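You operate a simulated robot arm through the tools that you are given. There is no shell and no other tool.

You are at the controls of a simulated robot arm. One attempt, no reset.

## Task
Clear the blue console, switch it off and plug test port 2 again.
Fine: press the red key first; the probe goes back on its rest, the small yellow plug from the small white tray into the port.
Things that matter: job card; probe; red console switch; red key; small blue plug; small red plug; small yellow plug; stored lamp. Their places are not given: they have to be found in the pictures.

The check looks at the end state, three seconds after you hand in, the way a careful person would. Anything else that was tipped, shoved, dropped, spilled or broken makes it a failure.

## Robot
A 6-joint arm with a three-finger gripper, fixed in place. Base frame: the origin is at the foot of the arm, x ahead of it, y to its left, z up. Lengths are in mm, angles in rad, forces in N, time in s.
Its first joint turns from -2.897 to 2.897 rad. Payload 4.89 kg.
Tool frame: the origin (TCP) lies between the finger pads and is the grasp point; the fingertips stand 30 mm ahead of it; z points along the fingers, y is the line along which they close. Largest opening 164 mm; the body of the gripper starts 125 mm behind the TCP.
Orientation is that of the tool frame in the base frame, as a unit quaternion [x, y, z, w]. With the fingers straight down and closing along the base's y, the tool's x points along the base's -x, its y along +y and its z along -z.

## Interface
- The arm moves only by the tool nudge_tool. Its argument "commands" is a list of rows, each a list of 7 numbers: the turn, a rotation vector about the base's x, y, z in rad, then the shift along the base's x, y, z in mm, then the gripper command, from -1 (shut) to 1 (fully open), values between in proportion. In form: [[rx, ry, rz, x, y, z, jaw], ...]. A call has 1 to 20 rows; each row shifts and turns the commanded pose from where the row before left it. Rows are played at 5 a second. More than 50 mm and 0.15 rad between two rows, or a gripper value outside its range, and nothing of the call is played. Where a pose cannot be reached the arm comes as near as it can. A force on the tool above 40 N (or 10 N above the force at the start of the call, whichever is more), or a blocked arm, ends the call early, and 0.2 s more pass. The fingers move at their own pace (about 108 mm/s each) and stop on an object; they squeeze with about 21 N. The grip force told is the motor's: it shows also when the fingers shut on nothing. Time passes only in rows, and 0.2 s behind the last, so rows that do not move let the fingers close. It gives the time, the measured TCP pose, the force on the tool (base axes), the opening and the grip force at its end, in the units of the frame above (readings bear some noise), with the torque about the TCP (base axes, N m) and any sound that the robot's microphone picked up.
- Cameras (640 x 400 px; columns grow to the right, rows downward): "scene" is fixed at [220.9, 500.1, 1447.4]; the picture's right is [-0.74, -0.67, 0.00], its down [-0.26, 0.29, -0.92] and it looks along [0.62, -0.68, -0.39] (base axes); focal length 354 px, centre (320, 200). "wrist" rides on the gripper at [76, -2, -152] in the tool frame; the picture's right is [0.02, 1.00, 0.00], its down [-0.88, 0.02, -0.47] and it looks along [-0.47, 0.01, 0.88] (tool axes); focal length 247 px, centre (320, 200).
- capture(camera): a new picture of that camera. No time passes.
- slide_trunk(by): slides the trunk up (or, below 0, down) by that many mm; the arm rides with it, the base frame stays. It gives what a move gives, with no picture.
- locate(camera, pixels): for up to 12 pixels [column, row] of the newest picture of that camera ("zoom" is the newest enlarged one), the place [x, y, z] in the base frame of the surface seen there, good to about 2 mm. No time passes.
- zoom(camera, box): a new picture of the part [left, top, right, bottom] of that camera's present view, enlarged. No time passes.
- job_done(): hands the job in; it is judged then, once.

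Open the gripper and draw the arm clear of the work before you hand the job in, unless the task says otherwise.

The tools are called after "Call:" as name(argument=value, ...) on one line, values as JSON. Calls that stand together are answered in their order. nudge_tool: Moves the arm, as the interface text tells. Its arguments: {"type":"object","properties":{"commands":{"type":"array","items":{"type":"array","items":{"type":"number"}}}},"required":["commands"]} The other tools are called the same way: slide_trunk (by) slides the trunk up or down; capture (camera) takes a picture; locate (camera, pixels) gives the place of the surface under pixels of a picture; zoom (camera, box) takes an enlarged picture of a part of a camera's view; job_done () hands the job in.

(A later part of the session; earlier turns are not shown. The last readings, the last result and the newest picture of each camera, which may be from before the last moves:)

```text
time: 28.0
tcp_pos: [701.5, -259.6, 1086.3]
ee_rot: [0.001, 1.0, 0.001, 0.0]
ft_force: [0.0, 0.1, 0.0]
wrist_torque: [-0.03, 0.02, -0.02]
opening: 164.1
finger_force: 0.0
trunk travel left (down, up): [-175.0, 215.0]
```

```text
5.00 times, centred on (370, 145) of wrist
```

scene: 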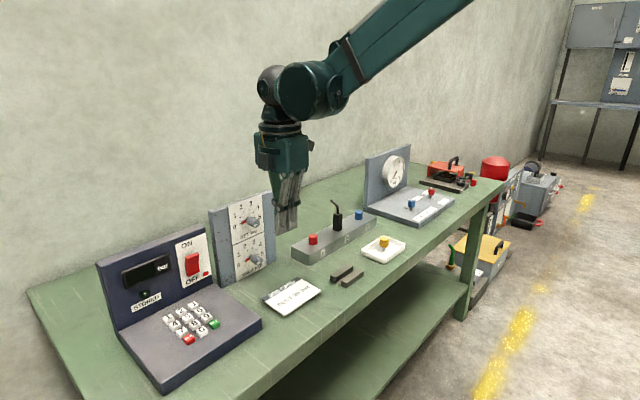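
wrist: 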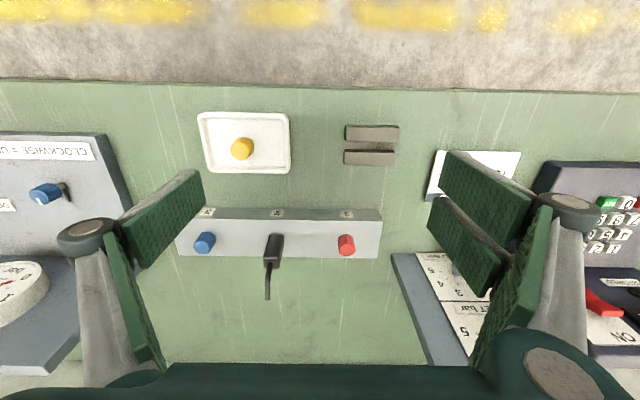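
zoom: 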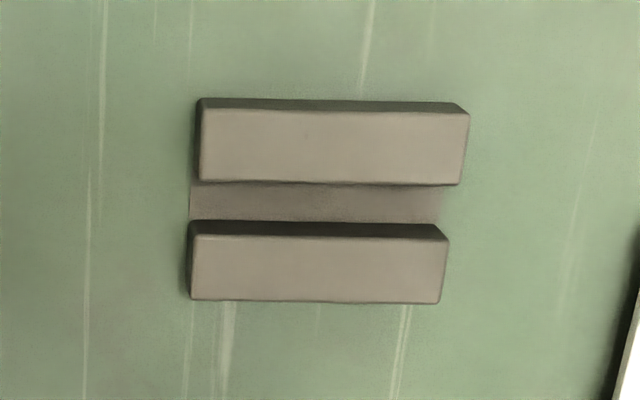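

The rest has two bars with a floor strip between them. I measure its edges and groove width.

Call:
locate(camera="zoom", pixels=[[210, 115], [455, 120], [210, 178], [455, 180], [205, 240], [440, 243], [205, 293], [435, 296], [320, 195], [320, 212], [320, 228], [195, 205]])

Call:
zoom(camera="scene", box=[315, 185, 365, 245])

Call:
zoom(camera="scene", box=[320, 250, 380, 300])

```text
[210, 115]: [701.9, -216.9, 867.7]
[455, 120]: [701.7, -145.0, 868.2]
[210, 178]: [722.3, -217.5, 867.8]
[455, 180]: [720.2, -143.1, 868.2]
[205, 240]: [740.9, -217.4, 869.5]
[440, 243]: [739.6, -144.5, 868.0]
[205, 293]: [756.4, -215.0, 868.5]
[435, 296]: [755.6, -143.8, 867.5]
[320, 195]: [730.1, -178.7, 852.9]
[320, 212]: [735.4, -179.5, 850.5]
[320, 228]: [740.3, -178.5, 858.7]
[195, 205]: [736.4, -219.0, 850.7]
```

```text
6.67 times, centred on (340, 215) of scene
```

zoom: 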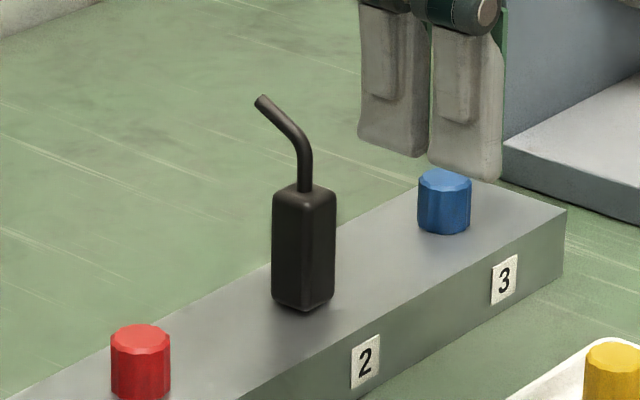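

```text
8.00 times, centred on (350, 275) of scene
```

zoom: 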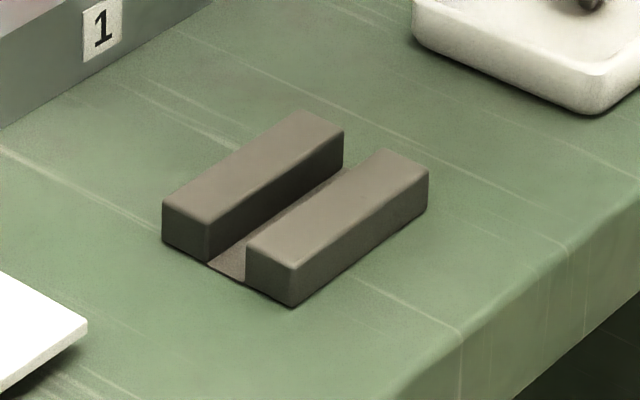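

The rest's bars run along y from −219 to −142, tops at z 868, groove about x 722–739 with floor z ≈ 850.5, so the probe body lies in it lengthwise. I move closer to the probe to measure its body and stub precisely.

Call:
nudge_tool(commands=[[0, 0, 0, 30, -20, 0, 1], [0, 0, 0, 30, -20, 0, 1], [0, 0, 0, 30, -20, -20, 1], [0, 0, 0, 8, -6, -26, 1], [0, 0, 0, 0, 0, 0, 1]])

Call:
capture(camera="wrist")

Call:
zoom(camera="wrist", box=[240, 150, 400, 290])

```text
time: 29.2
tcp_pos: [798.9, -324.5, 1038.5]
ee_rot: [0.001, 1.0, -0.001, 0.0]
ft_force: [-0.1, -0.4, -0.5]
wrist_torque: [0.04, 0.09, 0.05]
opening: 164.0
finger_force: 0.0
trunk travel left (down, up): [-175.0, 215.0]
```

```text
taken
```

wrist: 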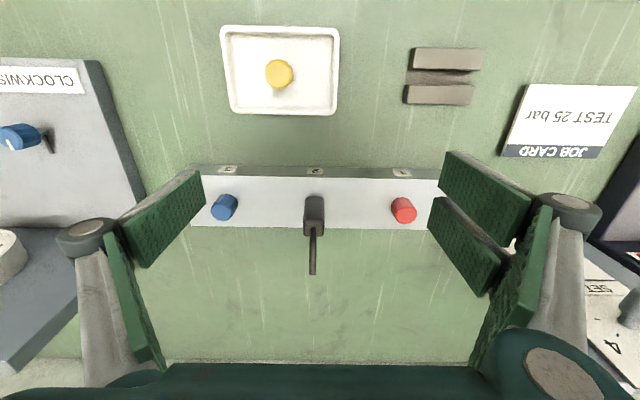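

```text
2.86 times, centred on (320, 220) of wrist
```

zoom: 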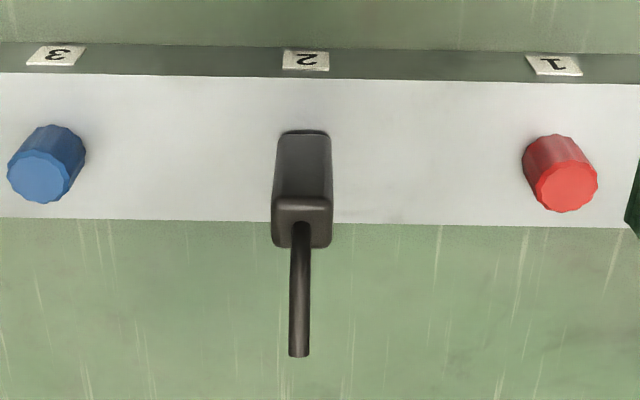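

Call:
locate(camera="zoom", pixels=[[284, 140], [322, 140], [276, 200], [328, 200], [285, 205], [320, 205], [276, 240], [326, 240], [300, 240], [300, 300], [299, 350], [303, 265]])

Call:
locate(camera="wrist", pixels=[[278, 73], [278, 85], [271, 92], [240, 50], [320, 50], [230, 30], [335, 110], [224, 207], [403, 210], [404, 216], [225, 112], [338, 36]])

```text
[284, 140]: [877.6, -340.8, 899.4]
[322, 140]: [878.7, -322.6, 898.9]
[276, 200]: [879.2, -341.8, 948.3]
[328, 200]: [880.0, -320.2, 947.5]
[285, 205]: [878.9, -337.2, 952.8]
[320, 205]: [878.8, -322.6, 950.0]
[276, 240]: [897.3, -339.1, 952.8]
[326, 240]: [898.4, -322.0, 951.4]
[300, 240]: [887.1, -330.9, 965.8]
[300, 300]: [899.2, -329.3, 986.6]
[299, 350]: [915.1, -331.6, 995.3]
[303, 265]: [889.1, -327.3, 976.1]
```

```text
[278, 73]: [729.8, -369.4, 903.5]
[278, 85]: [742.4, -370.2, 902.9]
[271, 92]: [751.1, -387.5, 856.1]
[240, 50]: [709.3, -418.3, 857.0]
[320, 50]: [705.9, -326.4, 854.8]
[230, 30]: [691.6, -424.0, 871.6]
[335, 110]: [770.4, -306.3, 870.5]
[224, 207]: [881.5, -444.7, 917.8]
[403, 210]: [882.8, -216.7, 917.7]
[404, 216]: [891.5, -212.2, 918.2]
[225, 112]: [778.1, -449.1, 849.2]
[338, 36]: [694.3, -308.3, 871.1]
```

The probe's body measures roughly 22 mm square (x 878–900, y −342 to −320), top z≈953, with the stub bending towards +x. I re-measure the groove width from here since it matters how the body fits.

Call:
zoom(camera="wrist", box=[390, 30, 500, 120])

```text
4.44 times, centred on (445, 75) of wrist
```

zoom: 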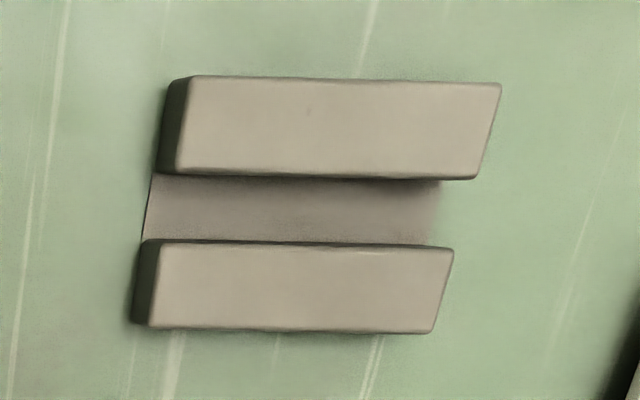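

Call:
locate(camera="zoom", pixels=[[320, 84], [320, 100], [320, 165], [320, 172], [320, 185], [320, 200], [320, 230], [320, 237], [320, 247], [320, 255], [320, 322], [320, 330]])

Call:
locate(camera="scene", pixels=[[345, 271], [350, 275], [341, 275], [336, 276], [355, 278], [352, 282], [347, 286], [343, 268], [339, 271], [360, 273]])

```text
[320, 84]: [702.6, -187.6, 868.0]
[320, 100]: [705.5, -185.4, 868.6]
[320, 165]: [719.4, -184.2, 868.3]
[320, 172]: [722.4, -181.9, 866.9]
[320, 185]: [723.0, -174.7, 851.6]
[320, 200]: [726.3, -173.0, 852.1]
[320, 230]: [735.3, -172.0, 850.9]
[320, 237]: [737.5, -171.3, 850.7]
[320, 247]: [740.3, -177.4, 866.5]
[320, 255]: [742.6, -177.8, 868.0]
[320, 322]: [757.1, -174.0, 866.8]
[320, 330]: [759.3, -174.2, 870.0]
```

```text
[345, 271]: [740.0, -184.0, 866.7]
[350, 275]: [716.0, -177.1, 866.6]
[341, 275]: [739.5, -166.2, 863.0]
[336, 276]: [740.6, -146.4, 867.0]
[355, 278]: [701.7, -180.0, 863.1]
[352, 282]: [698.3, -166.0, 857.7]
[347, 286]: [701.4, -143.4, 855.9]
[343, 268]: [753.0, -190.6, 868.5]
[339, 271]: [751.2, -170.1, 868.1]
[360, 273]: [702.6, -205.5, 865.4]
```

The body is about 22–23 mm square while the groove is only about 18 mm wide and 17 mm deep, so I need to see the probe's hidden pin before deciding how it sits. I go above the probe at (889.5,−331) with a half-open gripper, closing along y.

Call:
nudge_tool(commands=[[0, 0, 0, 0, 0, 5, 0], [0, 0, 0, 30, -2, 0, 0], [0, 0, 0, 30, -2, 0, 0], [0, 0, 0, 30.5, -2.5, 0, 0], [0, 0, 0, 0, 0, 0, 0]])

Call:
capture(camera="wrist")

Call:
capture(camera="scene")

```text
time: 30.4
tcp_pos: [890.2, -331.5, 1043.7]
ee_rot: [0.0, 1.0, 0.0, -0.001]
ft_force: [1.1, -0.3, -0.9]
wrist_torque: [0.05, 0.08, 0.0]
opening: 82.1
finger_force: 0.0
trunk travel left (down, up): [-175.0, 215.0]
```

```text
taken
```

wrist: 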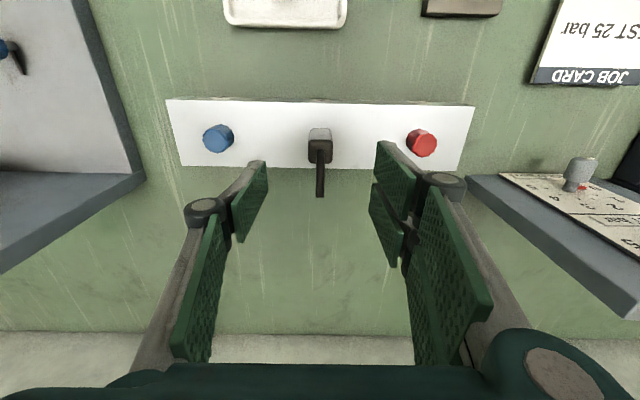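

```text
taken
```

scene: 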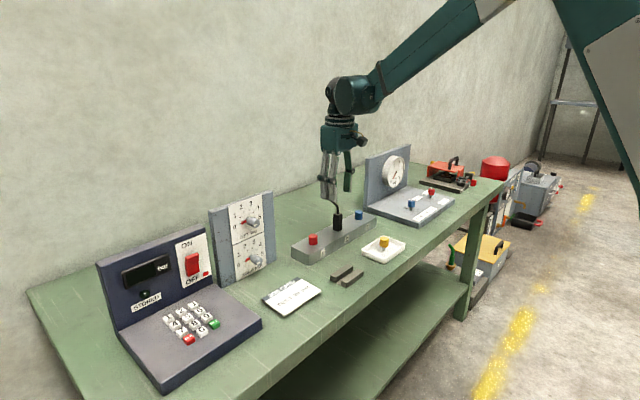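

The open fingers straddle the probe (stub at (320,175), body at (320,145)). I confirm the body's centre once more before descending.

Call:
zoom(camera="wrist", box=[280, 105, 360, 205])

Call:
locate(camera="wrist", pixels=[[310, 142], [320, 142], [331, 142], [310, 152], [331, 152], [311, 160], [329, 160], [321, 132], [320, 170], [320, 192], [262, 185], [385, 185]])

```text
4.00 times, centred on (320, 155) of wrist
```

zoom: 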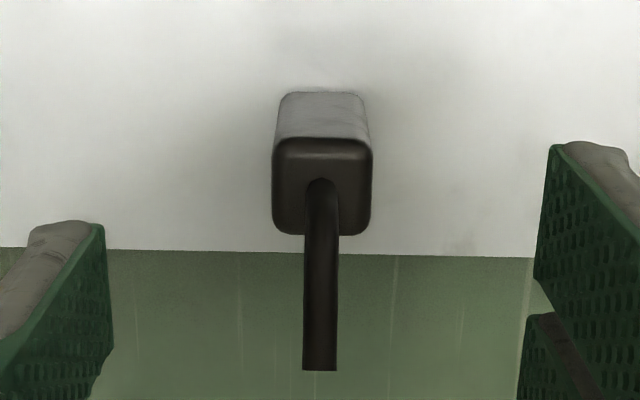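

```text
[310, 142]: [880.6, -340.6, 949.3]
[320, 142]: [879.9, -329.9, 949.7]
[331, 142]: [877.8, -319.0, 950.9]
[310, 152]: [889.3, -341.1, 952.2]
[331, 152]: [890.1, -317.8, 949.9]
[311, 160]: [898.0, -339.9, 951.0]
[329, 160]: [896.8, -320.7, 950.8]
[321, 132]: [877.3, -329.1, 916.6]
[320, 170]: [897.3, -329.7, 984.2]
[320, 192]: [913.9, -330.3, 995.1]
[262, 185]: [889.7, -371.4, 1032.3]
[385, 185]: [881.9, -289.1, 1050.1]
```

Body spans y −341 to −318 and x 878–901, centre about (889.5,−330), and the pads are centred on it. I descend to TCP z≈936 (tips at 906, block top 891).

Call:
nudge_tool(commands=[[0, 0, 0, 0, 1, -35, 0], [0, 0, 0, 0, 0, -35, 0], [0, 0, 0, 0, 0, -25, 0], [0, 0, 0, 0, 0, -12, 0], [0, 0, 0, 0, 0, 0, 0]])

Call:
capture(camera="wrist")

Call:
zoom(camera="scene", box=[280, 140, 420, 260])

```text
time: 31.6
tcp_pos: [888.7, -329.6, 935.0]
ee_rot: [0.0, 1.0, -0.001, -0.001]
ft_force: [0.2, -0.2, -0.5]
wrist_torque: [0.02, 0.04, 0.06]
opening: 81.9
finger_force: 0.0
trunk travel left (down, up): [-175.0, 215.0]
```

```text
taken
```

wrist: 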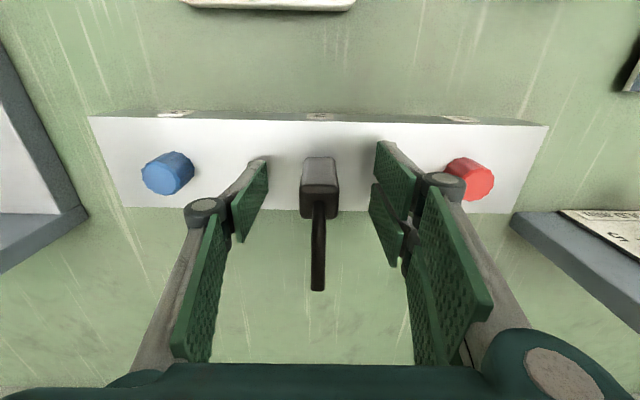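

```text
3.33 times, centred on (350, 200) of scene
```

zoom: 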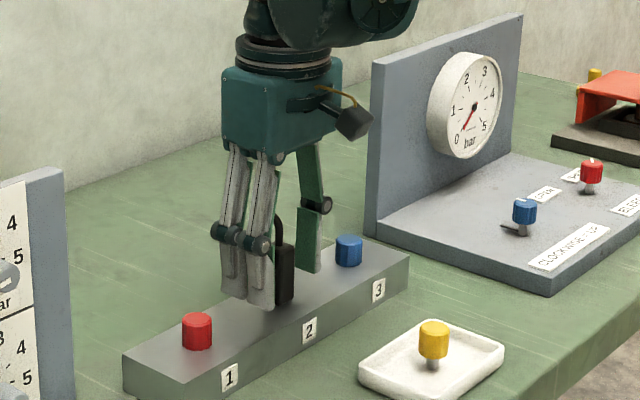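

The fingers straddle the body without touching anything. I close the gripper on it.

Call:
nudge_tool(commands=[[0, 0, 0, 0, 0, 0, -0.5], [0, 0, 0, 0, 0, 0, -0.7], [0, 0, 0, 0, 0, 0, -1], [0, 0, 0, 0, 0, 0, -1]])

Call:
capture(camera="wrist")

```text
time: 32.6
tcp_pos: [888.8, -329.2, 935.8]
ee_rot: [0.001, 1.0, 0.0, 0.0]
ft_force: [0.4, 0.2, 0.6]
wrist_torque: [0.02, -0.01, 0.01]
opening: 25.7
finger_force: 20.7
trunk travel left (down, up): [-175.0, 215.0]
```

```text
taken
```

wrist: 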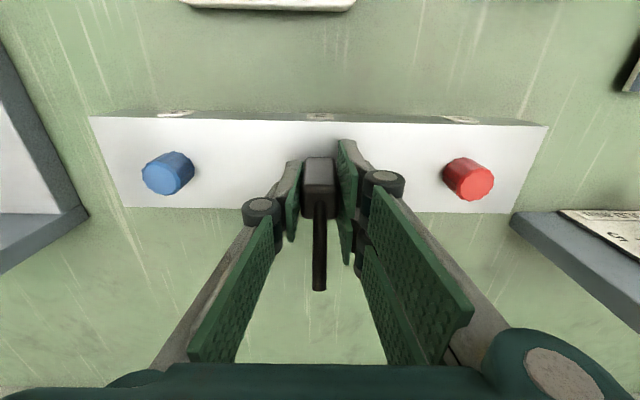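

Gripped at 25.7 mm opening with 20.7 N. I lift slowly and watch the force.

Call:
nudge_tool(commands=[[0, 0, 0, 0, 0, 3, -1], [0, 0, 0, 0, 0, 4, -1], [0, 0, 0, 0, 0, 5, -1], [0, 0, 0, 0, 0, 5, -1], [0, 0, 0, 0, 0, 0, -1]])

Call:
zoom(camera="scene", box=[290, 180, 390, 260])

```text
time: 33.8
tcp_pos: [888.9, -329.4, 953.8]
ee_rot: [0.0, 1.0, -0.001, -0.001]
ft_force: [0.5, -0.1, -2.2]
wrist_torque: [0.0, 0.0, 0.02]
opening: 25.9
finger_force: 21.3
trunk travel left (down, up): [-175.0, 215.0]
```

```text
5.00 times, centred on (340, 220) of scene
```

zoom: 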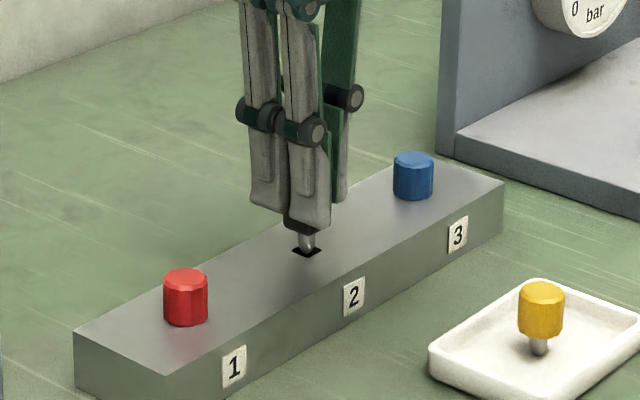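

The probe rose cleanly, weight about 2 N, and a grey pin shows at the port hole. I lift it further clear.

Call:
nudge_tool(commands=[[0, 0, 0, 0, 0, 10, -1], [0, 0, 0, 0, 0, 15, -1], [0, 0, 0, 0, 0, 25, -1], [0, 0, 0, 0, 0, 30, -1], [0, 0, 0, 0, 0, 0, -1]])

Call:
zoom(camera="scene", box=[300, 170, 400, 250])

Call:
capture(camera="wrist")

```text
time: 35.0
tcp_pos: [889.7, -330.2, 1034.4]
ee_rot: [0.0, 1.0, 0.0, 0.0]
ft_force: [-0.6, 1.1, -0.9]
wrist_torque: [0.0, -0.02, -0.02]
opening: 25.4
finger_force: 21.2
trunk travel left (down, up): [-175.0, 215.0]
```

```text
5.00 times, centred on (350, 210) of scene
```

zoom: 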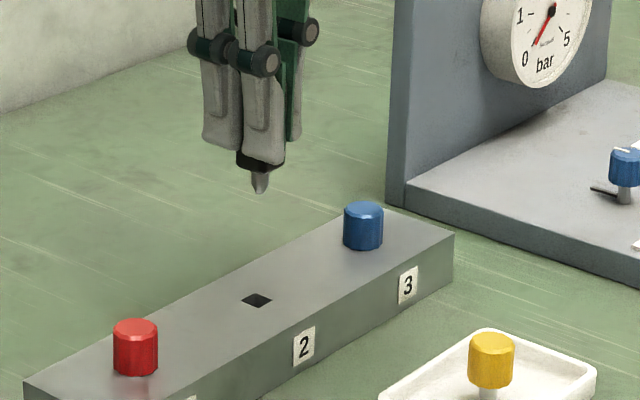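

```text
taken
```

wrist: 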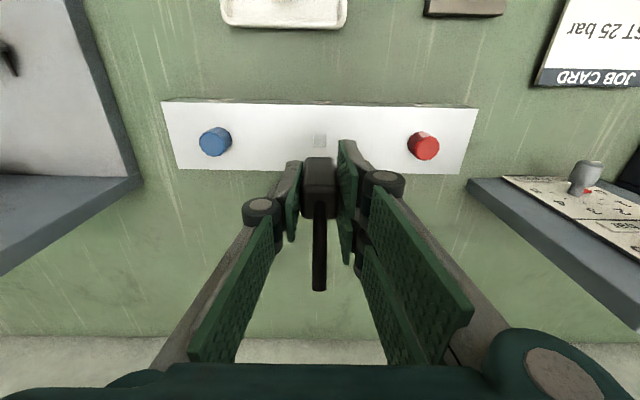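

A tapered grey pin is visible under the body and the port shows a square dark hole. I measure the pin's length against the rest's groove depth (17 mm).

Call:
zoom(camera="scene", box=[320, 185, 355, 215])

Call:
locate(camera="zoom", pixels=[[300, 150], [330, 200], [310, 230], [310, 260], [310, 290], [310, 310], [310, 330], [280, 220], [350, 220], [310, 200], [310, 245], [310, 275]])

```text
13.33 times, centred on (338, 200) of scene
```

zoom: 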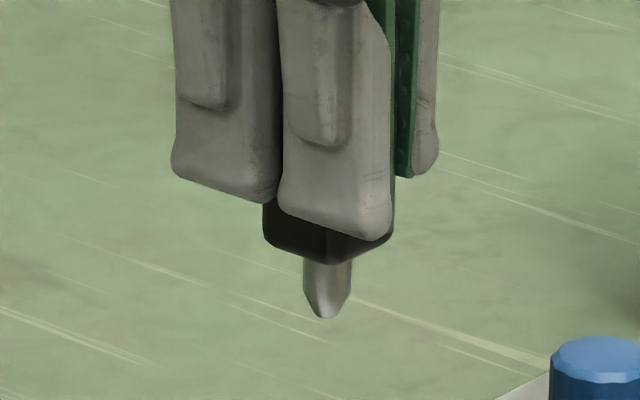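

```text
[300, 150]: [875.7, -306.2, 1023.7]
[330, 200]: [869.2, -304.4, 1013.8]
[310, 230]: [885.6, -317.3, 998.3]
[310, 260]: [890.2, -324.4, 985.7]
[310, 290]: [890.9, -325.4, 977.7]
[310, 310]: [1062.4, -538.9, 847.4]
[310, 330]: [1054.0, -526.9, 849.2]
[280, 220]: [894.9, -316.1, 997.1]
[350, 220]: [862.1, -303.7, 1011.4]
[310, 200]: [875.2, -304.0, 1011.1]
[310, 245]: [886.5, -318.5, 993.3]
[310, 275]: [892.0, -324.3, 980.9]
```

The pin is about 12 mm thick and about 20 mm long by vision, close to the groove depth of 17 mm. I carry the probe over the rest, still upright, to see how it relates to the groove.

Call:
nudge_tool(commands=[[0, 0, 0, -25, 25, 0, -1], [0, 0, 0, -30, 30, 0, -1], [0, 0, 0, -30, 30, 0, -1], [0, 0, 0, -30, 30, 0, -1], [0, 0, 0, -30, 25, 0, -1], [0, 0, 0, -14, 10, 0, -1], [0, 0, 0, 0, 0, -30, -1], [0, 0, 0, 0, 0, -30, -1], [0, 0, 0, 0, 0, 0, -1]])

Call:
capture(camera="wrist")

Call:
capture(camera="scene")

Call:
zoom(camera="scene", box=[300, 210, 400, 300])

```text
time: 37.0
tcp_pos: [729.3, -177.9, 973.6]
ee_rot: [-0.001, 1.0, 0.0, 0.001]
ft_force: [0.4, 0.1, -2.8]
wrist_torque: [0.01, 0.04, 0.01]
opening: 25.7
finger_force: 21.5
trunk travel left (down, up): [-175.0, 215.0]
```

```text
taken
```

wrist: 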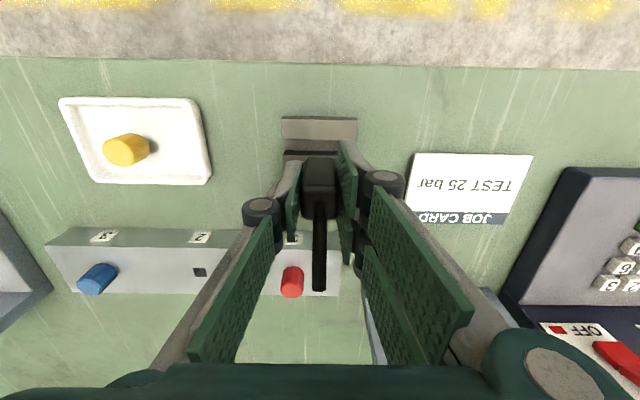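

```text
taken
```

scene: 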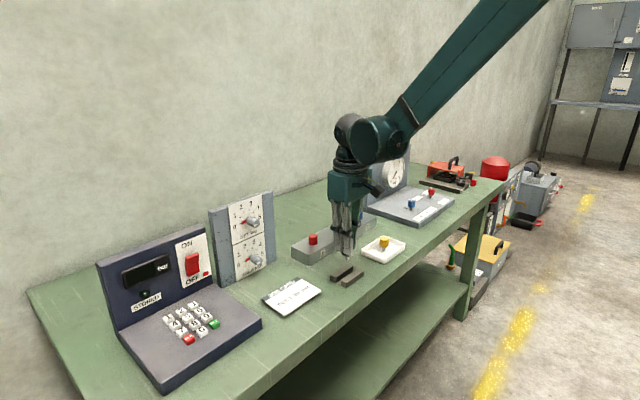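

```text
4.44 times, centred on (350, 255) of scene
```

zoom: 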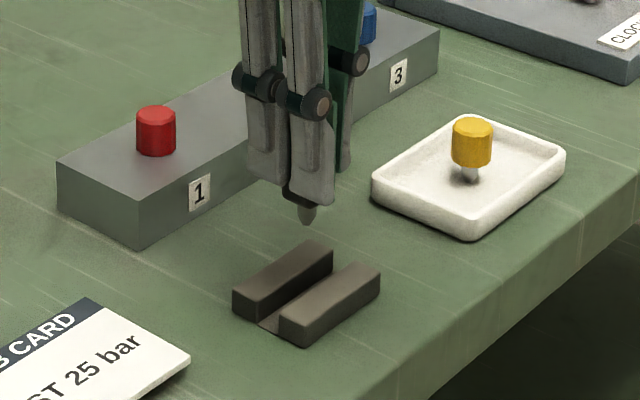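

The upright probe hangs over the groove, pin at zoom (305,215). I lower it gently to learn by touch whether the body or the pin lands first (body on bars would be TCP z≈912.5).

Call:
nudge_tool(commands=[[0, 0, 0, 1, -2, -25, -1], [0, 0, 0, 0, 0, -18, -1], [0, 0, 0, 0, 0, -6, -1], [0, 0, 0, 0, 0, 0, -1]])

Call:
zoom(camera="scene", box=[310, 230, 380, 295])

```text
time: 38.0
tcp_pos: [732.6, -181.7, 924.8]
ee_rot: [0.0, 1.0, 0.0, 0.0]
ft_force: [-6.8, -0.1, -3.7]
wrist_torque: [-0.01, 0.33, 0.04]
opening: 25.9
finger_force: 21.0
trunk travel left (down, up): [-175.0, 215.0]
```

```text
6.15 times, centred on (345, 262) of scene
```

zoom: 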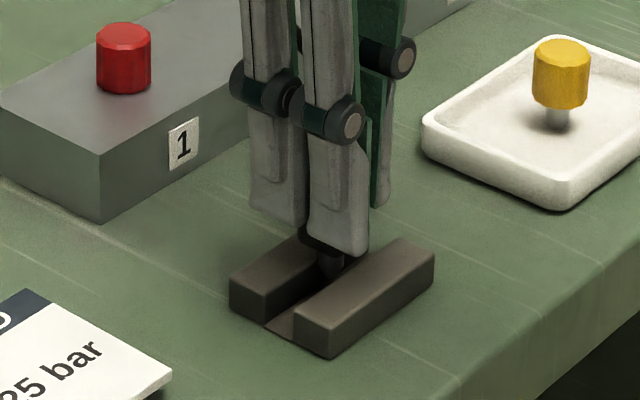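

A sideways force of −6.8 N in x shows the pin touching the far bar's wall. I ease the probe back in −x at once.

Call:
nudge_tool(commands=[[0, 0, 0, -1.5, 0, 2, -1], [0, 0, 0, -1, 0, 0, -1], [0, 0, 0, 0, 0, 0, -1]])

Call:
capture(camera="wrist")

Call:
zoom(camera="wrist", box=[260, 80, 400, 210])

```text
time: 38.8
tcp_pos: [729.5, -182.0, 925.6]
ee_rot: [0.0, 1.0, 0.0, 0.0]
ft_force: [-0.7, -0.4, -1.0]
wrist_torque: [-0.03, -0.02, 0.02]
opening: 25.6
finger_force: 20.9
trunk travel left (down, up): [-175.0, 215.0]
```

```text
taken
```

wrist: 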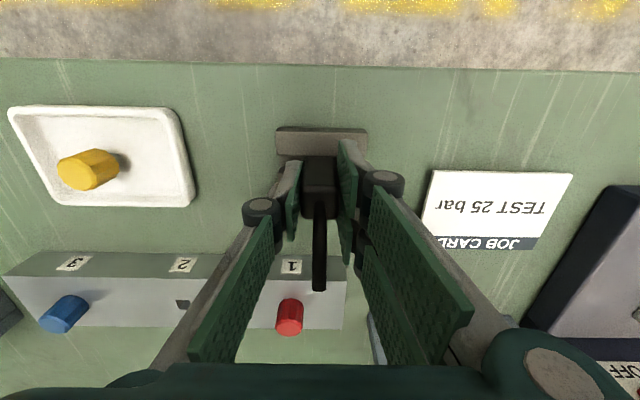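

```text
3.08 times, centred on (330, 145) of wrist
```

zoom: 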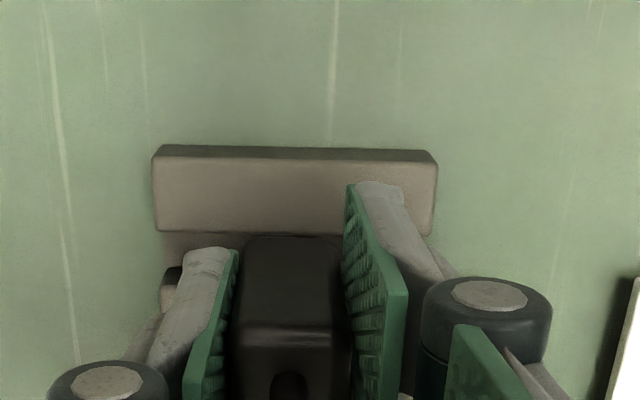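

Force is gone. I check that the rest has not moved.

Call:
locate(camera="zoom", pixels=[[250, 162], [250, 190], [250, 225], [250, 231], [160, 190], [430, 190], [168, 285], [200, 240], [290, 260], [290, 320]])

Call:
locate(camera="scene", pixels=[[351, 282], [347, 286], [376, 272], [336, 276], [334, 272], [352, 277]])

Call:
zoom(camera="scene", box=[320, 245, 380, 295])

```text
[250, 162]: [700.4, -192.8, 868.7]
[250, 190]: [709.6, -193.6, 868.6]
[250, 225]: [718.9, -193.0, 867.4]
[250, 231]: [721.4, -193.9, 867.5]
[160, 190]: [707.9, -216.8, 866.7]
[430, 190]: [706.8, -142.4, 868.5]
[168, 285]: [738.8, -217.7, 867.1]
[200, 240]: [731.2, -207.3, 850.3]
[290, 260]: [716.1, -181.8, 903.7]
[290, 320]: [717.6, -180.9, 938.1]
```

```text
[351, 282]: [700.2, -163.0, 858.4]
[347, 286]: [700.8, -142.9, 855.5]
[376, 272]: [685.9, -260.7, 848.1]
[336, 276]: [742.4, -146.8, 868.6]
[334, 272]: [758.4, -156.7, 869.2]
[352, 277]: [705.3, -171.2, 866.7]
```

```text
8.00 times, centred on (350, 270) of scene
```

zoom: 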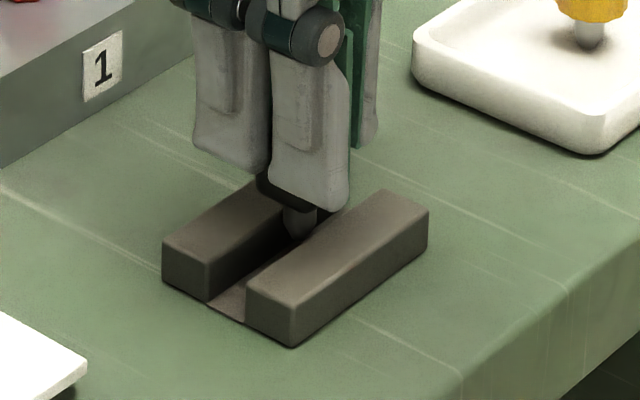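

The rest is where it was (bar at x 700–722). I lower 6 mm and then in 1 mm steps, watching the force.

Call:
nudge_tool(commands=[[0, 0, 0, 0, 0, -3, -1], [0, 0, 0, 0, 0, -3, -1], [0, 0, 0, 0, 0, -1, -1], [0, 0, 0, 0, 0, -1, -1], [0, 0, 0, 0, 0, 0, -1]])

```text
time: 40.0
tcp_pos: [729.2, -181.8, 919.0]
ee_rot: [0.0, 1.0, -0.001, 0.0]
ft_force: [0.1, -0.3, -2.3]
wrist_torque: [0.03, -0.01, 0.01]
opening: 25.9
finger_force: 21.0
trunk travel left (down, up): [-175.0, 215.0]
```

No contact yet at TCP z 919. I go on in 1 mm steps.

Call:
nudge_tool(commands=[[0, 0, 0, 0, 0, -1, -1], [0, 0, 0, 0, 0, -1, -1], [0, 0, 0, 0, 0, 0, -1]])

```text
time: 40.8
tcp_pos: [728.6, -182.7, 917.1]
ee_rot: [0.001, 1.0, 0.0, 0.0]
ft_force: [-0.4, -0.1, -1.8]
wrist_torque: [-0.02, -0.02, -0.04]
opening: 25.5
finger_force: 20.9
trunk travel left (down, up): [-175.0, 215.0]
```

Call:
nudge_tool(commands=[[0, 0, 0, 0, 0, -1, -1], [0, 0, 0, 0, 0, 0, -1]])

```text
time: 41.4
tcp_pos: [729.9, -182.2, 914.7]
ee_rot: [0.0, 1.0, 0.0, 0.001]
ft_force: [0.2, 0.6, -1.0]
wrist_torque: [0.01, 0.0, 0.01]
opening: 25.6
finger_force: 20.7
trunk travel left (down, up): [-175.0, 215.0]
```

Still free at TCP z ≈ 915–916 (only the weight, −1 N). Another millimetre down.

Call:
nudge_tool(commands=[[0, 0, 0, 0, 0, -1, -1], [0, 0, 0, 0, 0, 0, -1]])

Call:
zoom(camera="scene", box=[320, 245, 380, 295])

```text
time: 42.0
tcp_pos: [727.9, -181.6, 916.0]
ee_rot: [0.0, 1.0, 0.0, -0.001]
ft_force: [0.0, 0.0, -1.4]
wrist_torque: [0.01, -0.03, 0.01]
opening: 25.6
finger_force: 21.0
trunk travel left (down, up): [-175.0, 215.0]
```

```text
8.00 times, centred on (350, 270) of scene
```

zoom: 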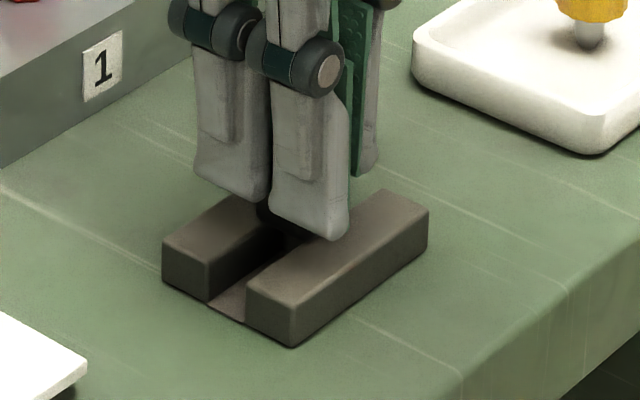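

Commanded TCP z is now about 915 (body bottom ≈870.5) and still no load. I continue by 1 mm.

Call:
nudge_tool(commands=[[0, 0, 0, 0, 0, -1, -1], [0, 0, 0, 0, 0, 0, -1]])

```text
time: 42.6
tcp_pos: [727.8, -181.3, 914.5]
ee_rot: [0.0, 1.0, 0.0, 0.001]
ft_force: [4.1, -2.2, 16.6]
wrist_torque: [0.0, -0.17, 0.01]
opening: 25.8
finger_force: 21.3
trunk travel left (down, up): [-175.0, 215.0]
```

Contact came at TCP z≈914.7 with 16.6 N upward, i.e. body bottom at ≈869 against bar tops at ≈868 — body practically on the bars. I relieve the load by 0.7 mm and look closely.

Call:
nudge_tool(commands=[[0, 0, 0, 1, 0, 0.7, -1], [0, 0, 0, 0, 0, 0, -1]])

Call:
zoom(camera="scene", box=[335, 250, 370, 285])

Call:
capture(camera="wrist")

Call:
zoom(camera="wrist", box=[270, 100, 370, 200])

```text
time: 43.2
tcp_pos: [729.8, -182.0, 913.3]
ee_rot: [0.0, 1.0, 0.0, 0.0]
ft_force: [-1.4, 0.4, 1.8]
wrist_torque: [0.06, 0.08, 0.0]
opening: 25.7
finger_force: 20.4
trunk travel left (down, up): [-175.0, 215.0]
```

```text
11.43 times, centred on (352, 268) of scene
```

zoom: 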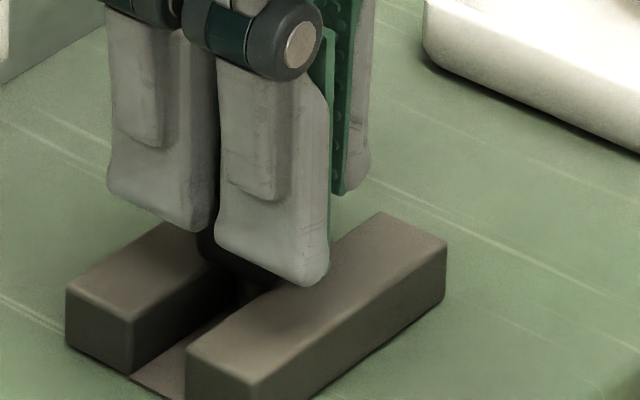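

```text
taken
```

wrist: 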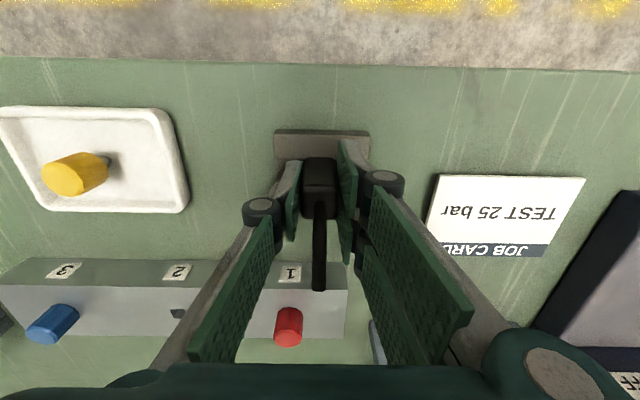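

```text
4.00 times, centred on (320, 150) of wrist
```

zoom: 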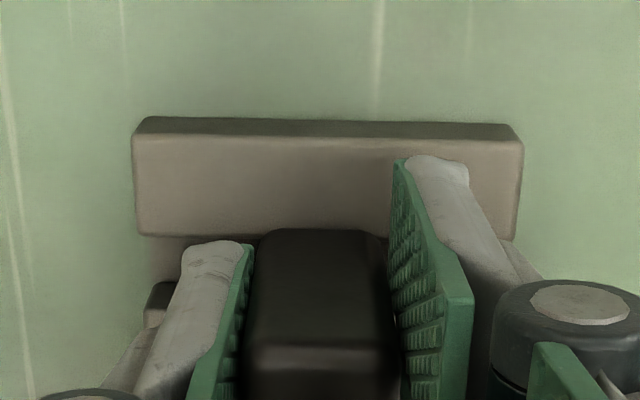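

The body bottom computes to 868 ±0.5, exactly the bar tops, with the pin inside the groove: the probe stands on its rest this way, centred at about (730,−182). The load is now a light 1.8 N, so I open the fingers gradually.

Call:
nudge_tool(commands=[[0, 0, 0, 0, 0, 0, -0.66], [0, 0, 0, 0, 0, 0, -0.6], [0, 0, 0, 0, 0, 0, -0.5], [0, 0, 0, 0, 0, 0, -0.3], [0, 0, 0, 0, 0, 0, 0], [0, 0, 0, 0, 0, 0, 0]])

Call:
capture(camera="wrist")

Call:
zoom(camera="scene", box=[315, 235, 375, 290])

```text
time: 44.6
tcp_pos: [729.8, -181.7, 914.9]
ee_rot: [0.0, 1.0, 0.0, 0.0]
ft_force: [1.0, 1.2, -0.3]
wrist_torque: [0.02, -0.02, -0.01]
opening: 81.8
finger_force: 0.0
trunk travel left (down, up): [-175.0, 215.0]
```

```text
taken
```

wrist: 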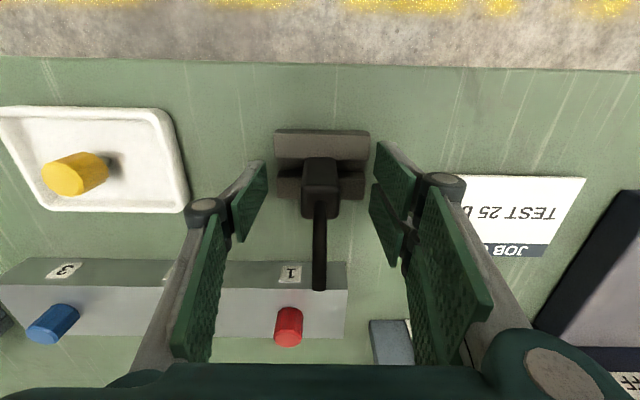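

```text
7.27 times, centred on (345, 262) of scene
```

zoom: 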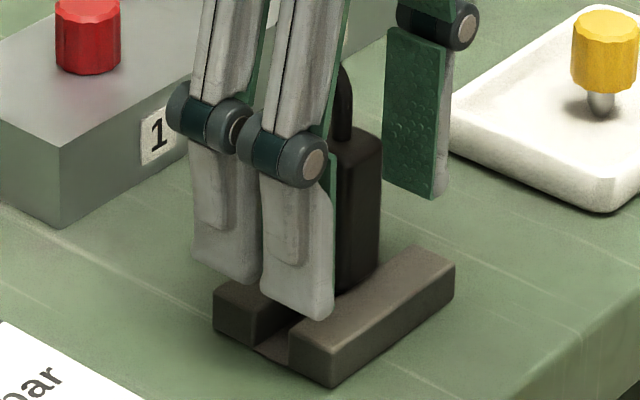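

The probe stands upright on the bars, released. I lift the gripper straight up to check it stays.

Call:
nudge_tool(commands=[[0, 0, 0, 0, 0, 15, 0], [0, 0, 0, 0, 0, 35, 0], [0, 0, 0, 0, 0, 45, 0], [0, 0, 0, 0, 0, 45, 0], [0, 0, 0, -40, 0, 20, 0], [0, 0, 0, 0, 0, 0, 0]])

Call:
capture(camera="wrist")

Call:
zoom(camera="scene", box=[310, 220, 380, 290])

```text
time: 46.0
tcp_pos: [689.6, -180.7, 1073.6]
ee_rot: [-0.001, 1.0, 0.0, 0.0]
ft_force: [-0.4, 0.4, 1.2]
wrist_torque: [-0.03, -0.1, 0.02]
opening: 82.0
finger_force: 0.0
trunk travel left (down, up): [-175.0, 215.0]
```

```text
taken
```

wrist: 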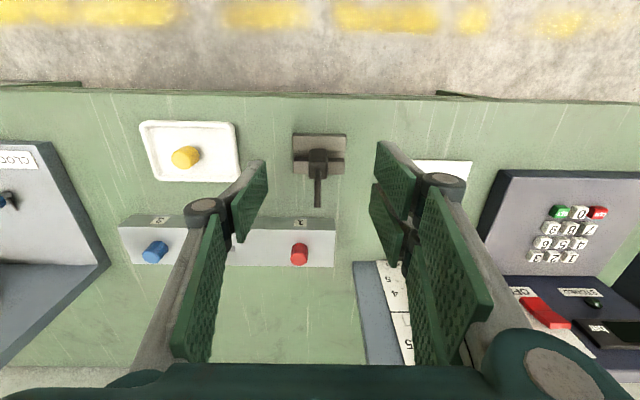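

```text
5.71 times, centred on (345, 255) of scene
```

zoom: 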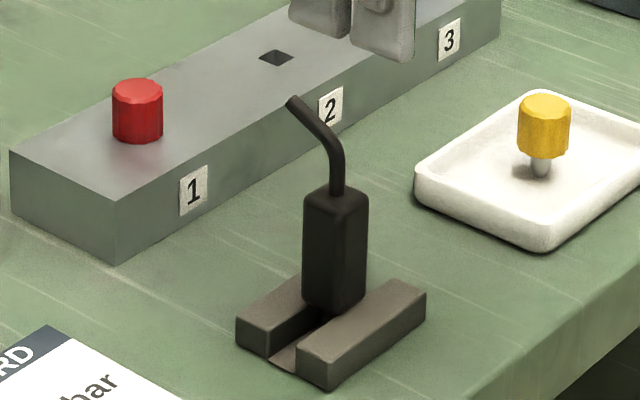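

The probe stands squarely on its rest with the pin in the groove. Next the yellow plug in the tray; I move over there for a close look.

Call:
nudge_tool(commands=[[0, 0, 0, 0, -40, 0, 0], [0, 0, 0, 0, -45, 0, 0], [0, 0, 0, 0, -45, -10, 0], [0, 0, 0, 0, -45, -20, 0], [0, 0, 0, 0, -14, -10, 0], [0, 0, 0, 0, 0, 0, 0]])

Call:
capture(camera="wrist")

Call:
zoom(camera="wrist", box=[250, 90, 390, 220])

```text
time: 47.4
tcp_pos: [689.2, -370.4, 1034.0]
ee_rot: [0.0, 1.0, -0.001, 0.0]
ft_force: [0.3, -0.5, 0.1]
wrist_torque: [0.06, 0.09, 0.02]
opening: 81.9
finger_force: 0.1
trunk travel left (down, up): [-175.0, 215.0]
```

```text
taken
```

wrist: 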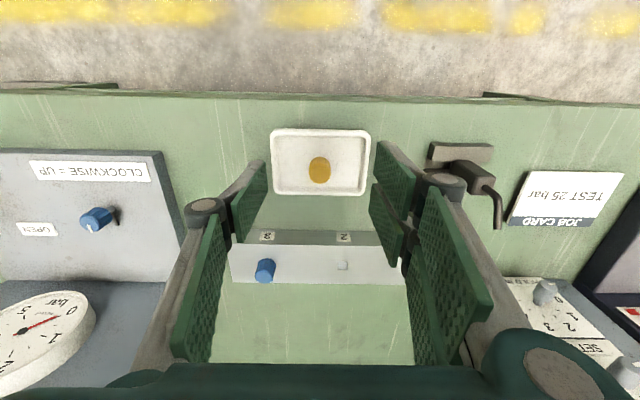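

```text
3.08 times, centred on (320, 155) of wrist
```

zoom: 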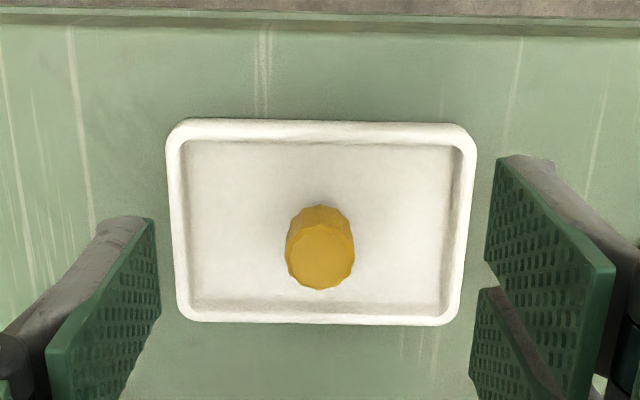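

The plug's cap top is at zoom (320,255). I locate its edges and the port hole at wrist (343,265).

Call:
locate(camera="zoom", pixels=[[320, 255], [290, 255], [350, 255], [320, 232], [320, 283], [320, 215], [300, 215], [340, 215], [240, 260], [120, 260], [500, 230], [460, 310]])

Call:
zoom(camera="wrist", box=[300, 230, 400, 300])

```text
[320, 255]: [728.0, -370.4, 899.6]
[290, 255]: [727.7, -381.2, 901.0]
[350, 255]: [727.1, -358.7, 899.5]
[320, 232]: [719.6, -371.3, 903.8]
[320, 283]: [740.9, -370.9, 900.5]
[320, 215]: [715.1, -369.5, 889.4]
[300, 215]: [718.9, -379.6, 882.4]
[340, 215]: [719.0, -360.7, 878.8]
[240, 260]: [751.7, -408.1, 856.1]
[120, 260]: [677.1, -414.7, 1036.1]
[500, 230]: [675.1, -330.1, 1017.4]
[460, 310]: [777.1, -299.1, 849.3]
```

```text
5.71 times, centred on (350, 265) of wrist
```

zoom: 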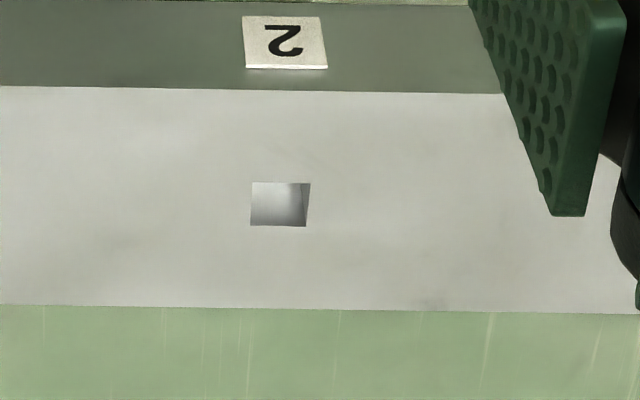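

The cap is centred at about (730,−370.3), top z≈901, about 23 mm across. Now the port hole's corners.

Call:
locate(camera="zoom", pixels=[[246, 178], [315, 178], [244, 232], [313, 232], [280, 176], [280, 232], [244, 205], [316, 205], [280, 205], [100, 200], [100, 300], [400, 95]])

```text
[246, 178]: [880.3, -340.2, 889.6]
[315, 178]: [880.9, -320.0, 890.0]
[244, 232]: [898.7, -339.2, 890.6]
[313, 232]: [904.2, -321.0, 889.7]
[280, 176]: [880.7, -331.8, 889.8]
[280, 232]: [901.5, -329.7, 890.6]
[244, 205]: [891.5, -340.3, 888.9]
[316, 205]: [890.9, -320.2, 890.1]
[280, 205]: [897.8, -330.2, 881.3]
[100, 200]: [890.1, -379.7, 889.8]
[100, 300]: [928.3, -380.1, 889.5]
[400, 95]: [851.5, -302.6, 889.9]
```

The hole is a 16 mm square centred at about (890.7,−330.3), top at z≈890. I bring the gripper over the yellow plug and go down partway, then check.

Call:
nudge_tool(commands=[[0, 0, 0, 20, 0, 0, 0], [0, 0, 0, 21, 0, -10, 0], [0, 0, 0, 0, 0, -30, 0], [0, 0, 0, 0, 0, -30, 0], [0, 0, 0, 0, 0, 0, 0]])

Call:
capture(camera="wrist")

Call:
zoom(camera="scene", box=[340, 180, 430, 270])

```text
time: 48.6
tcp_pos: [730.1, -371.5, 962.8]
ee_rot: [0.0, 1.0, 0.0, -0.001]
ft_force: [0.5, -0.2, -0.1]
wrist_torque: [0.01, 0.02, 0.0]
opening: 81.8
finger_force: 0.0
trunk travel left (down, up): [-175.0, 215.0]
```

```text
taken
```

wrist: 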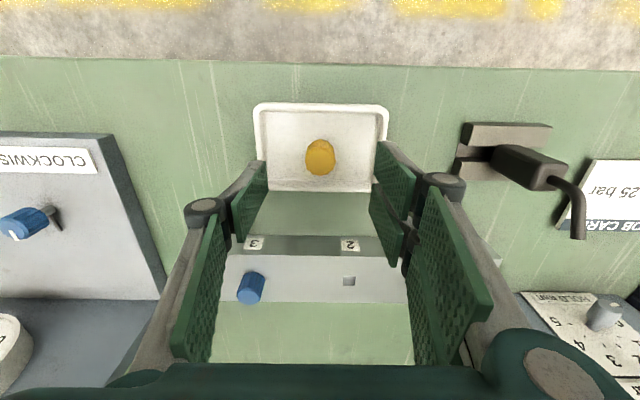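

```text
4.44 times, centred on (385, 225) of scene
```

zoom: 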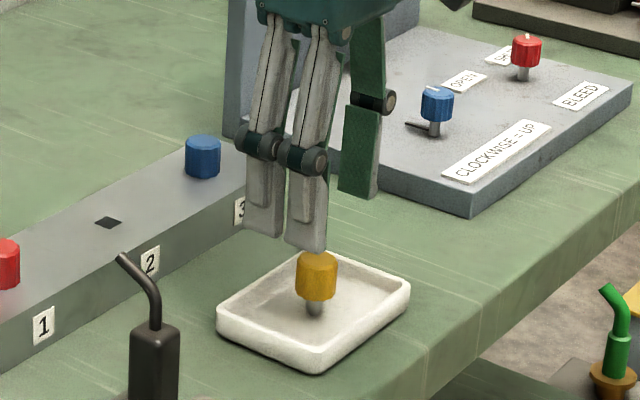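

The fingers straddle the plug at wrist (320,157). I verify its centre once more.

Call:
zoom(camera="wrist", box=[270, 110, 370, 200])

Call:
locate(camera="wrist", pixels=[[320, 165], [307, 165], [333, 165], [320, 154], [320, 174], [264, 190], [386, 190]])

```text
4.44 times, centred on (320, 155) of wrist
```

zoom: 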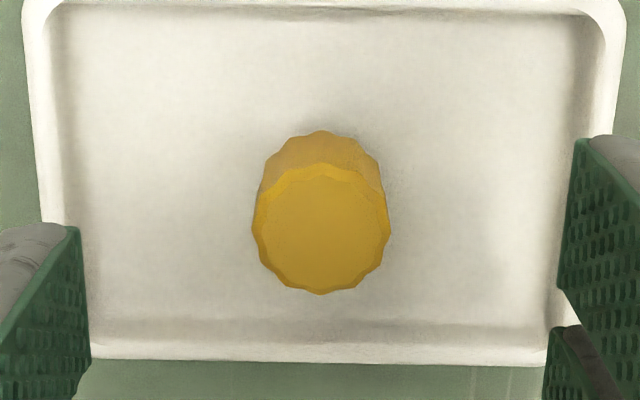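

```text
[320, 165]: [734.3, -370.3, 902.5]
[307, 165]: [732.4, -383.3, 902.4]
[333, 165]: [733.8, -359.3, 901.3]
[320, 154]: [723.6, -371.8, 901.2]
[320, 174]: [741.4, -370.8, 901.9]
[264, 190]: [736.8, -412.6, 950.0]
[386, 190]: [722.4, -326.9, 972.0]
```

The cap is centred at about (730.3,−371) under the TCP. I descend to TCP z≈912 (tips 882, rim 871) and close gently.

Call:
nudge_tool(commands=[[0, 0, 0, 0, 0, -25, 0], [0, 0, 0, 0, 0, -18, 0], [0, 0, 0, 0, 0, -8, 0], [0, 0, 0, 0, 0, 0, -0.4], [0, 0, 0, 0, 0, 0, -0.6], [0, 0, 0, 0, 0, 0, -0.7], [0, 0, 0, 0, 0, 0, -1], [0, 0, 0, 0, 0, 0, -1]])

Call:
capture(camera="wrist")

Call:
zoom(camera="scene", box=[340, 190, 430, 280])

```text
time: 50.4
tcp_pos: [730.1, -371.3, 914.1]
ee_rot: [0.0, 1.0, 0.0, 0.0]
ft_force: [-0.1, -0.2, 0.4]
wrist_torque: [0.05, 0.0, 0.0]
opening: 25.6
finger_force: 20.9
trunk travel left (down, up): [-175.0, 215.0]
```

```text
taken
```

wrist: 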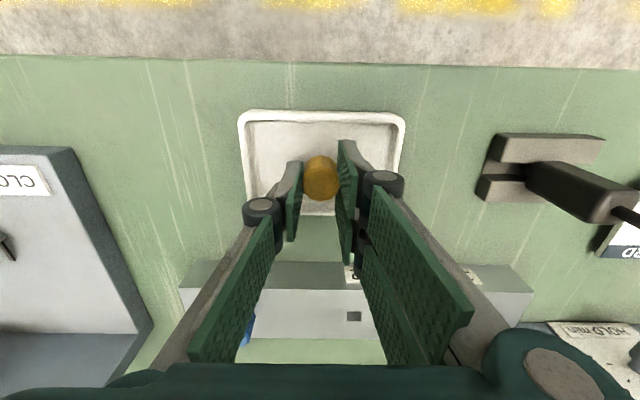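

```text
4.44 times, centred on (385, 235) of scene
```

zoom: 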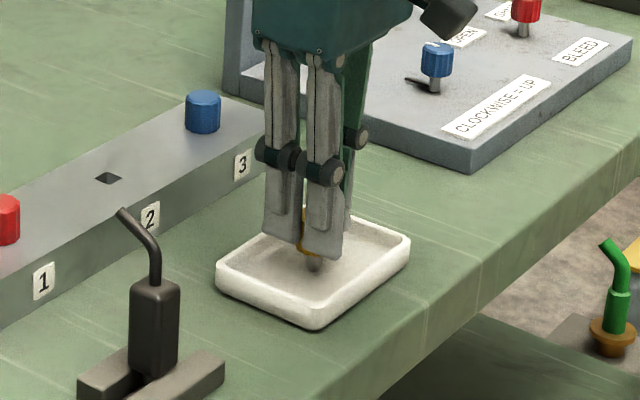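

Gripped at 25.6 mm. I lift straight up and look.

Call:
nudge_tool(commands=[[0, 0, 0, 0, 0, 5, -1], [0, 0, 0, 0, 0, 15, -1], [0, 0, 0, 0, 0, 30, -1], [0, 0, 0, 0, 0, 40, -1], [0, 0, 0, 0, 0, 0, -1]])

Call:
zoom(camera="scene", box=[340, 170, 430, 260])

Call:
capture(camera="wrist")

```text
time: 51.6
tcp_pos: [731.7, -371.6, 1003.8]
ee_rot: [0.001, 1.0, -0.001, 0.0]
ft_force: [-0.6, 0.1, 1.1]
wrist_torque: [-0.04, -0.05, -0.03]
opening: 25.4
finger_force: 20.9
trunk travel left (down, up): [-175.0, 215.0]
```

```text
4.44 times, centred on (385, 215) of scene
```

zoom: 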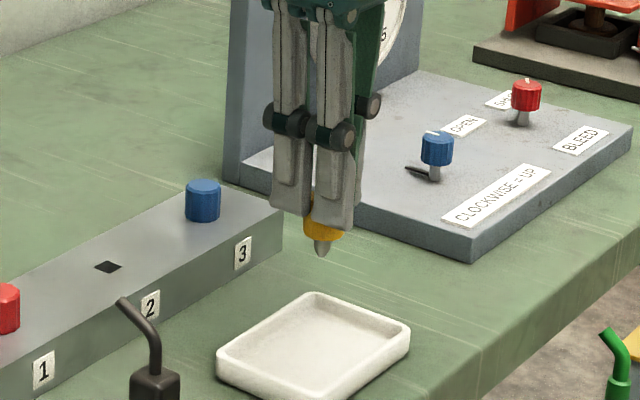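

```text
taken
```

wrist: 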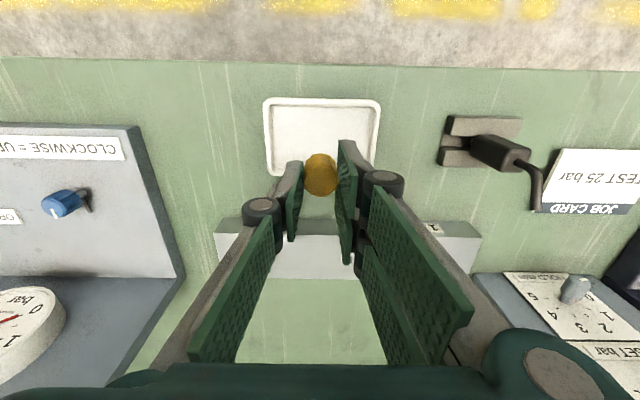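

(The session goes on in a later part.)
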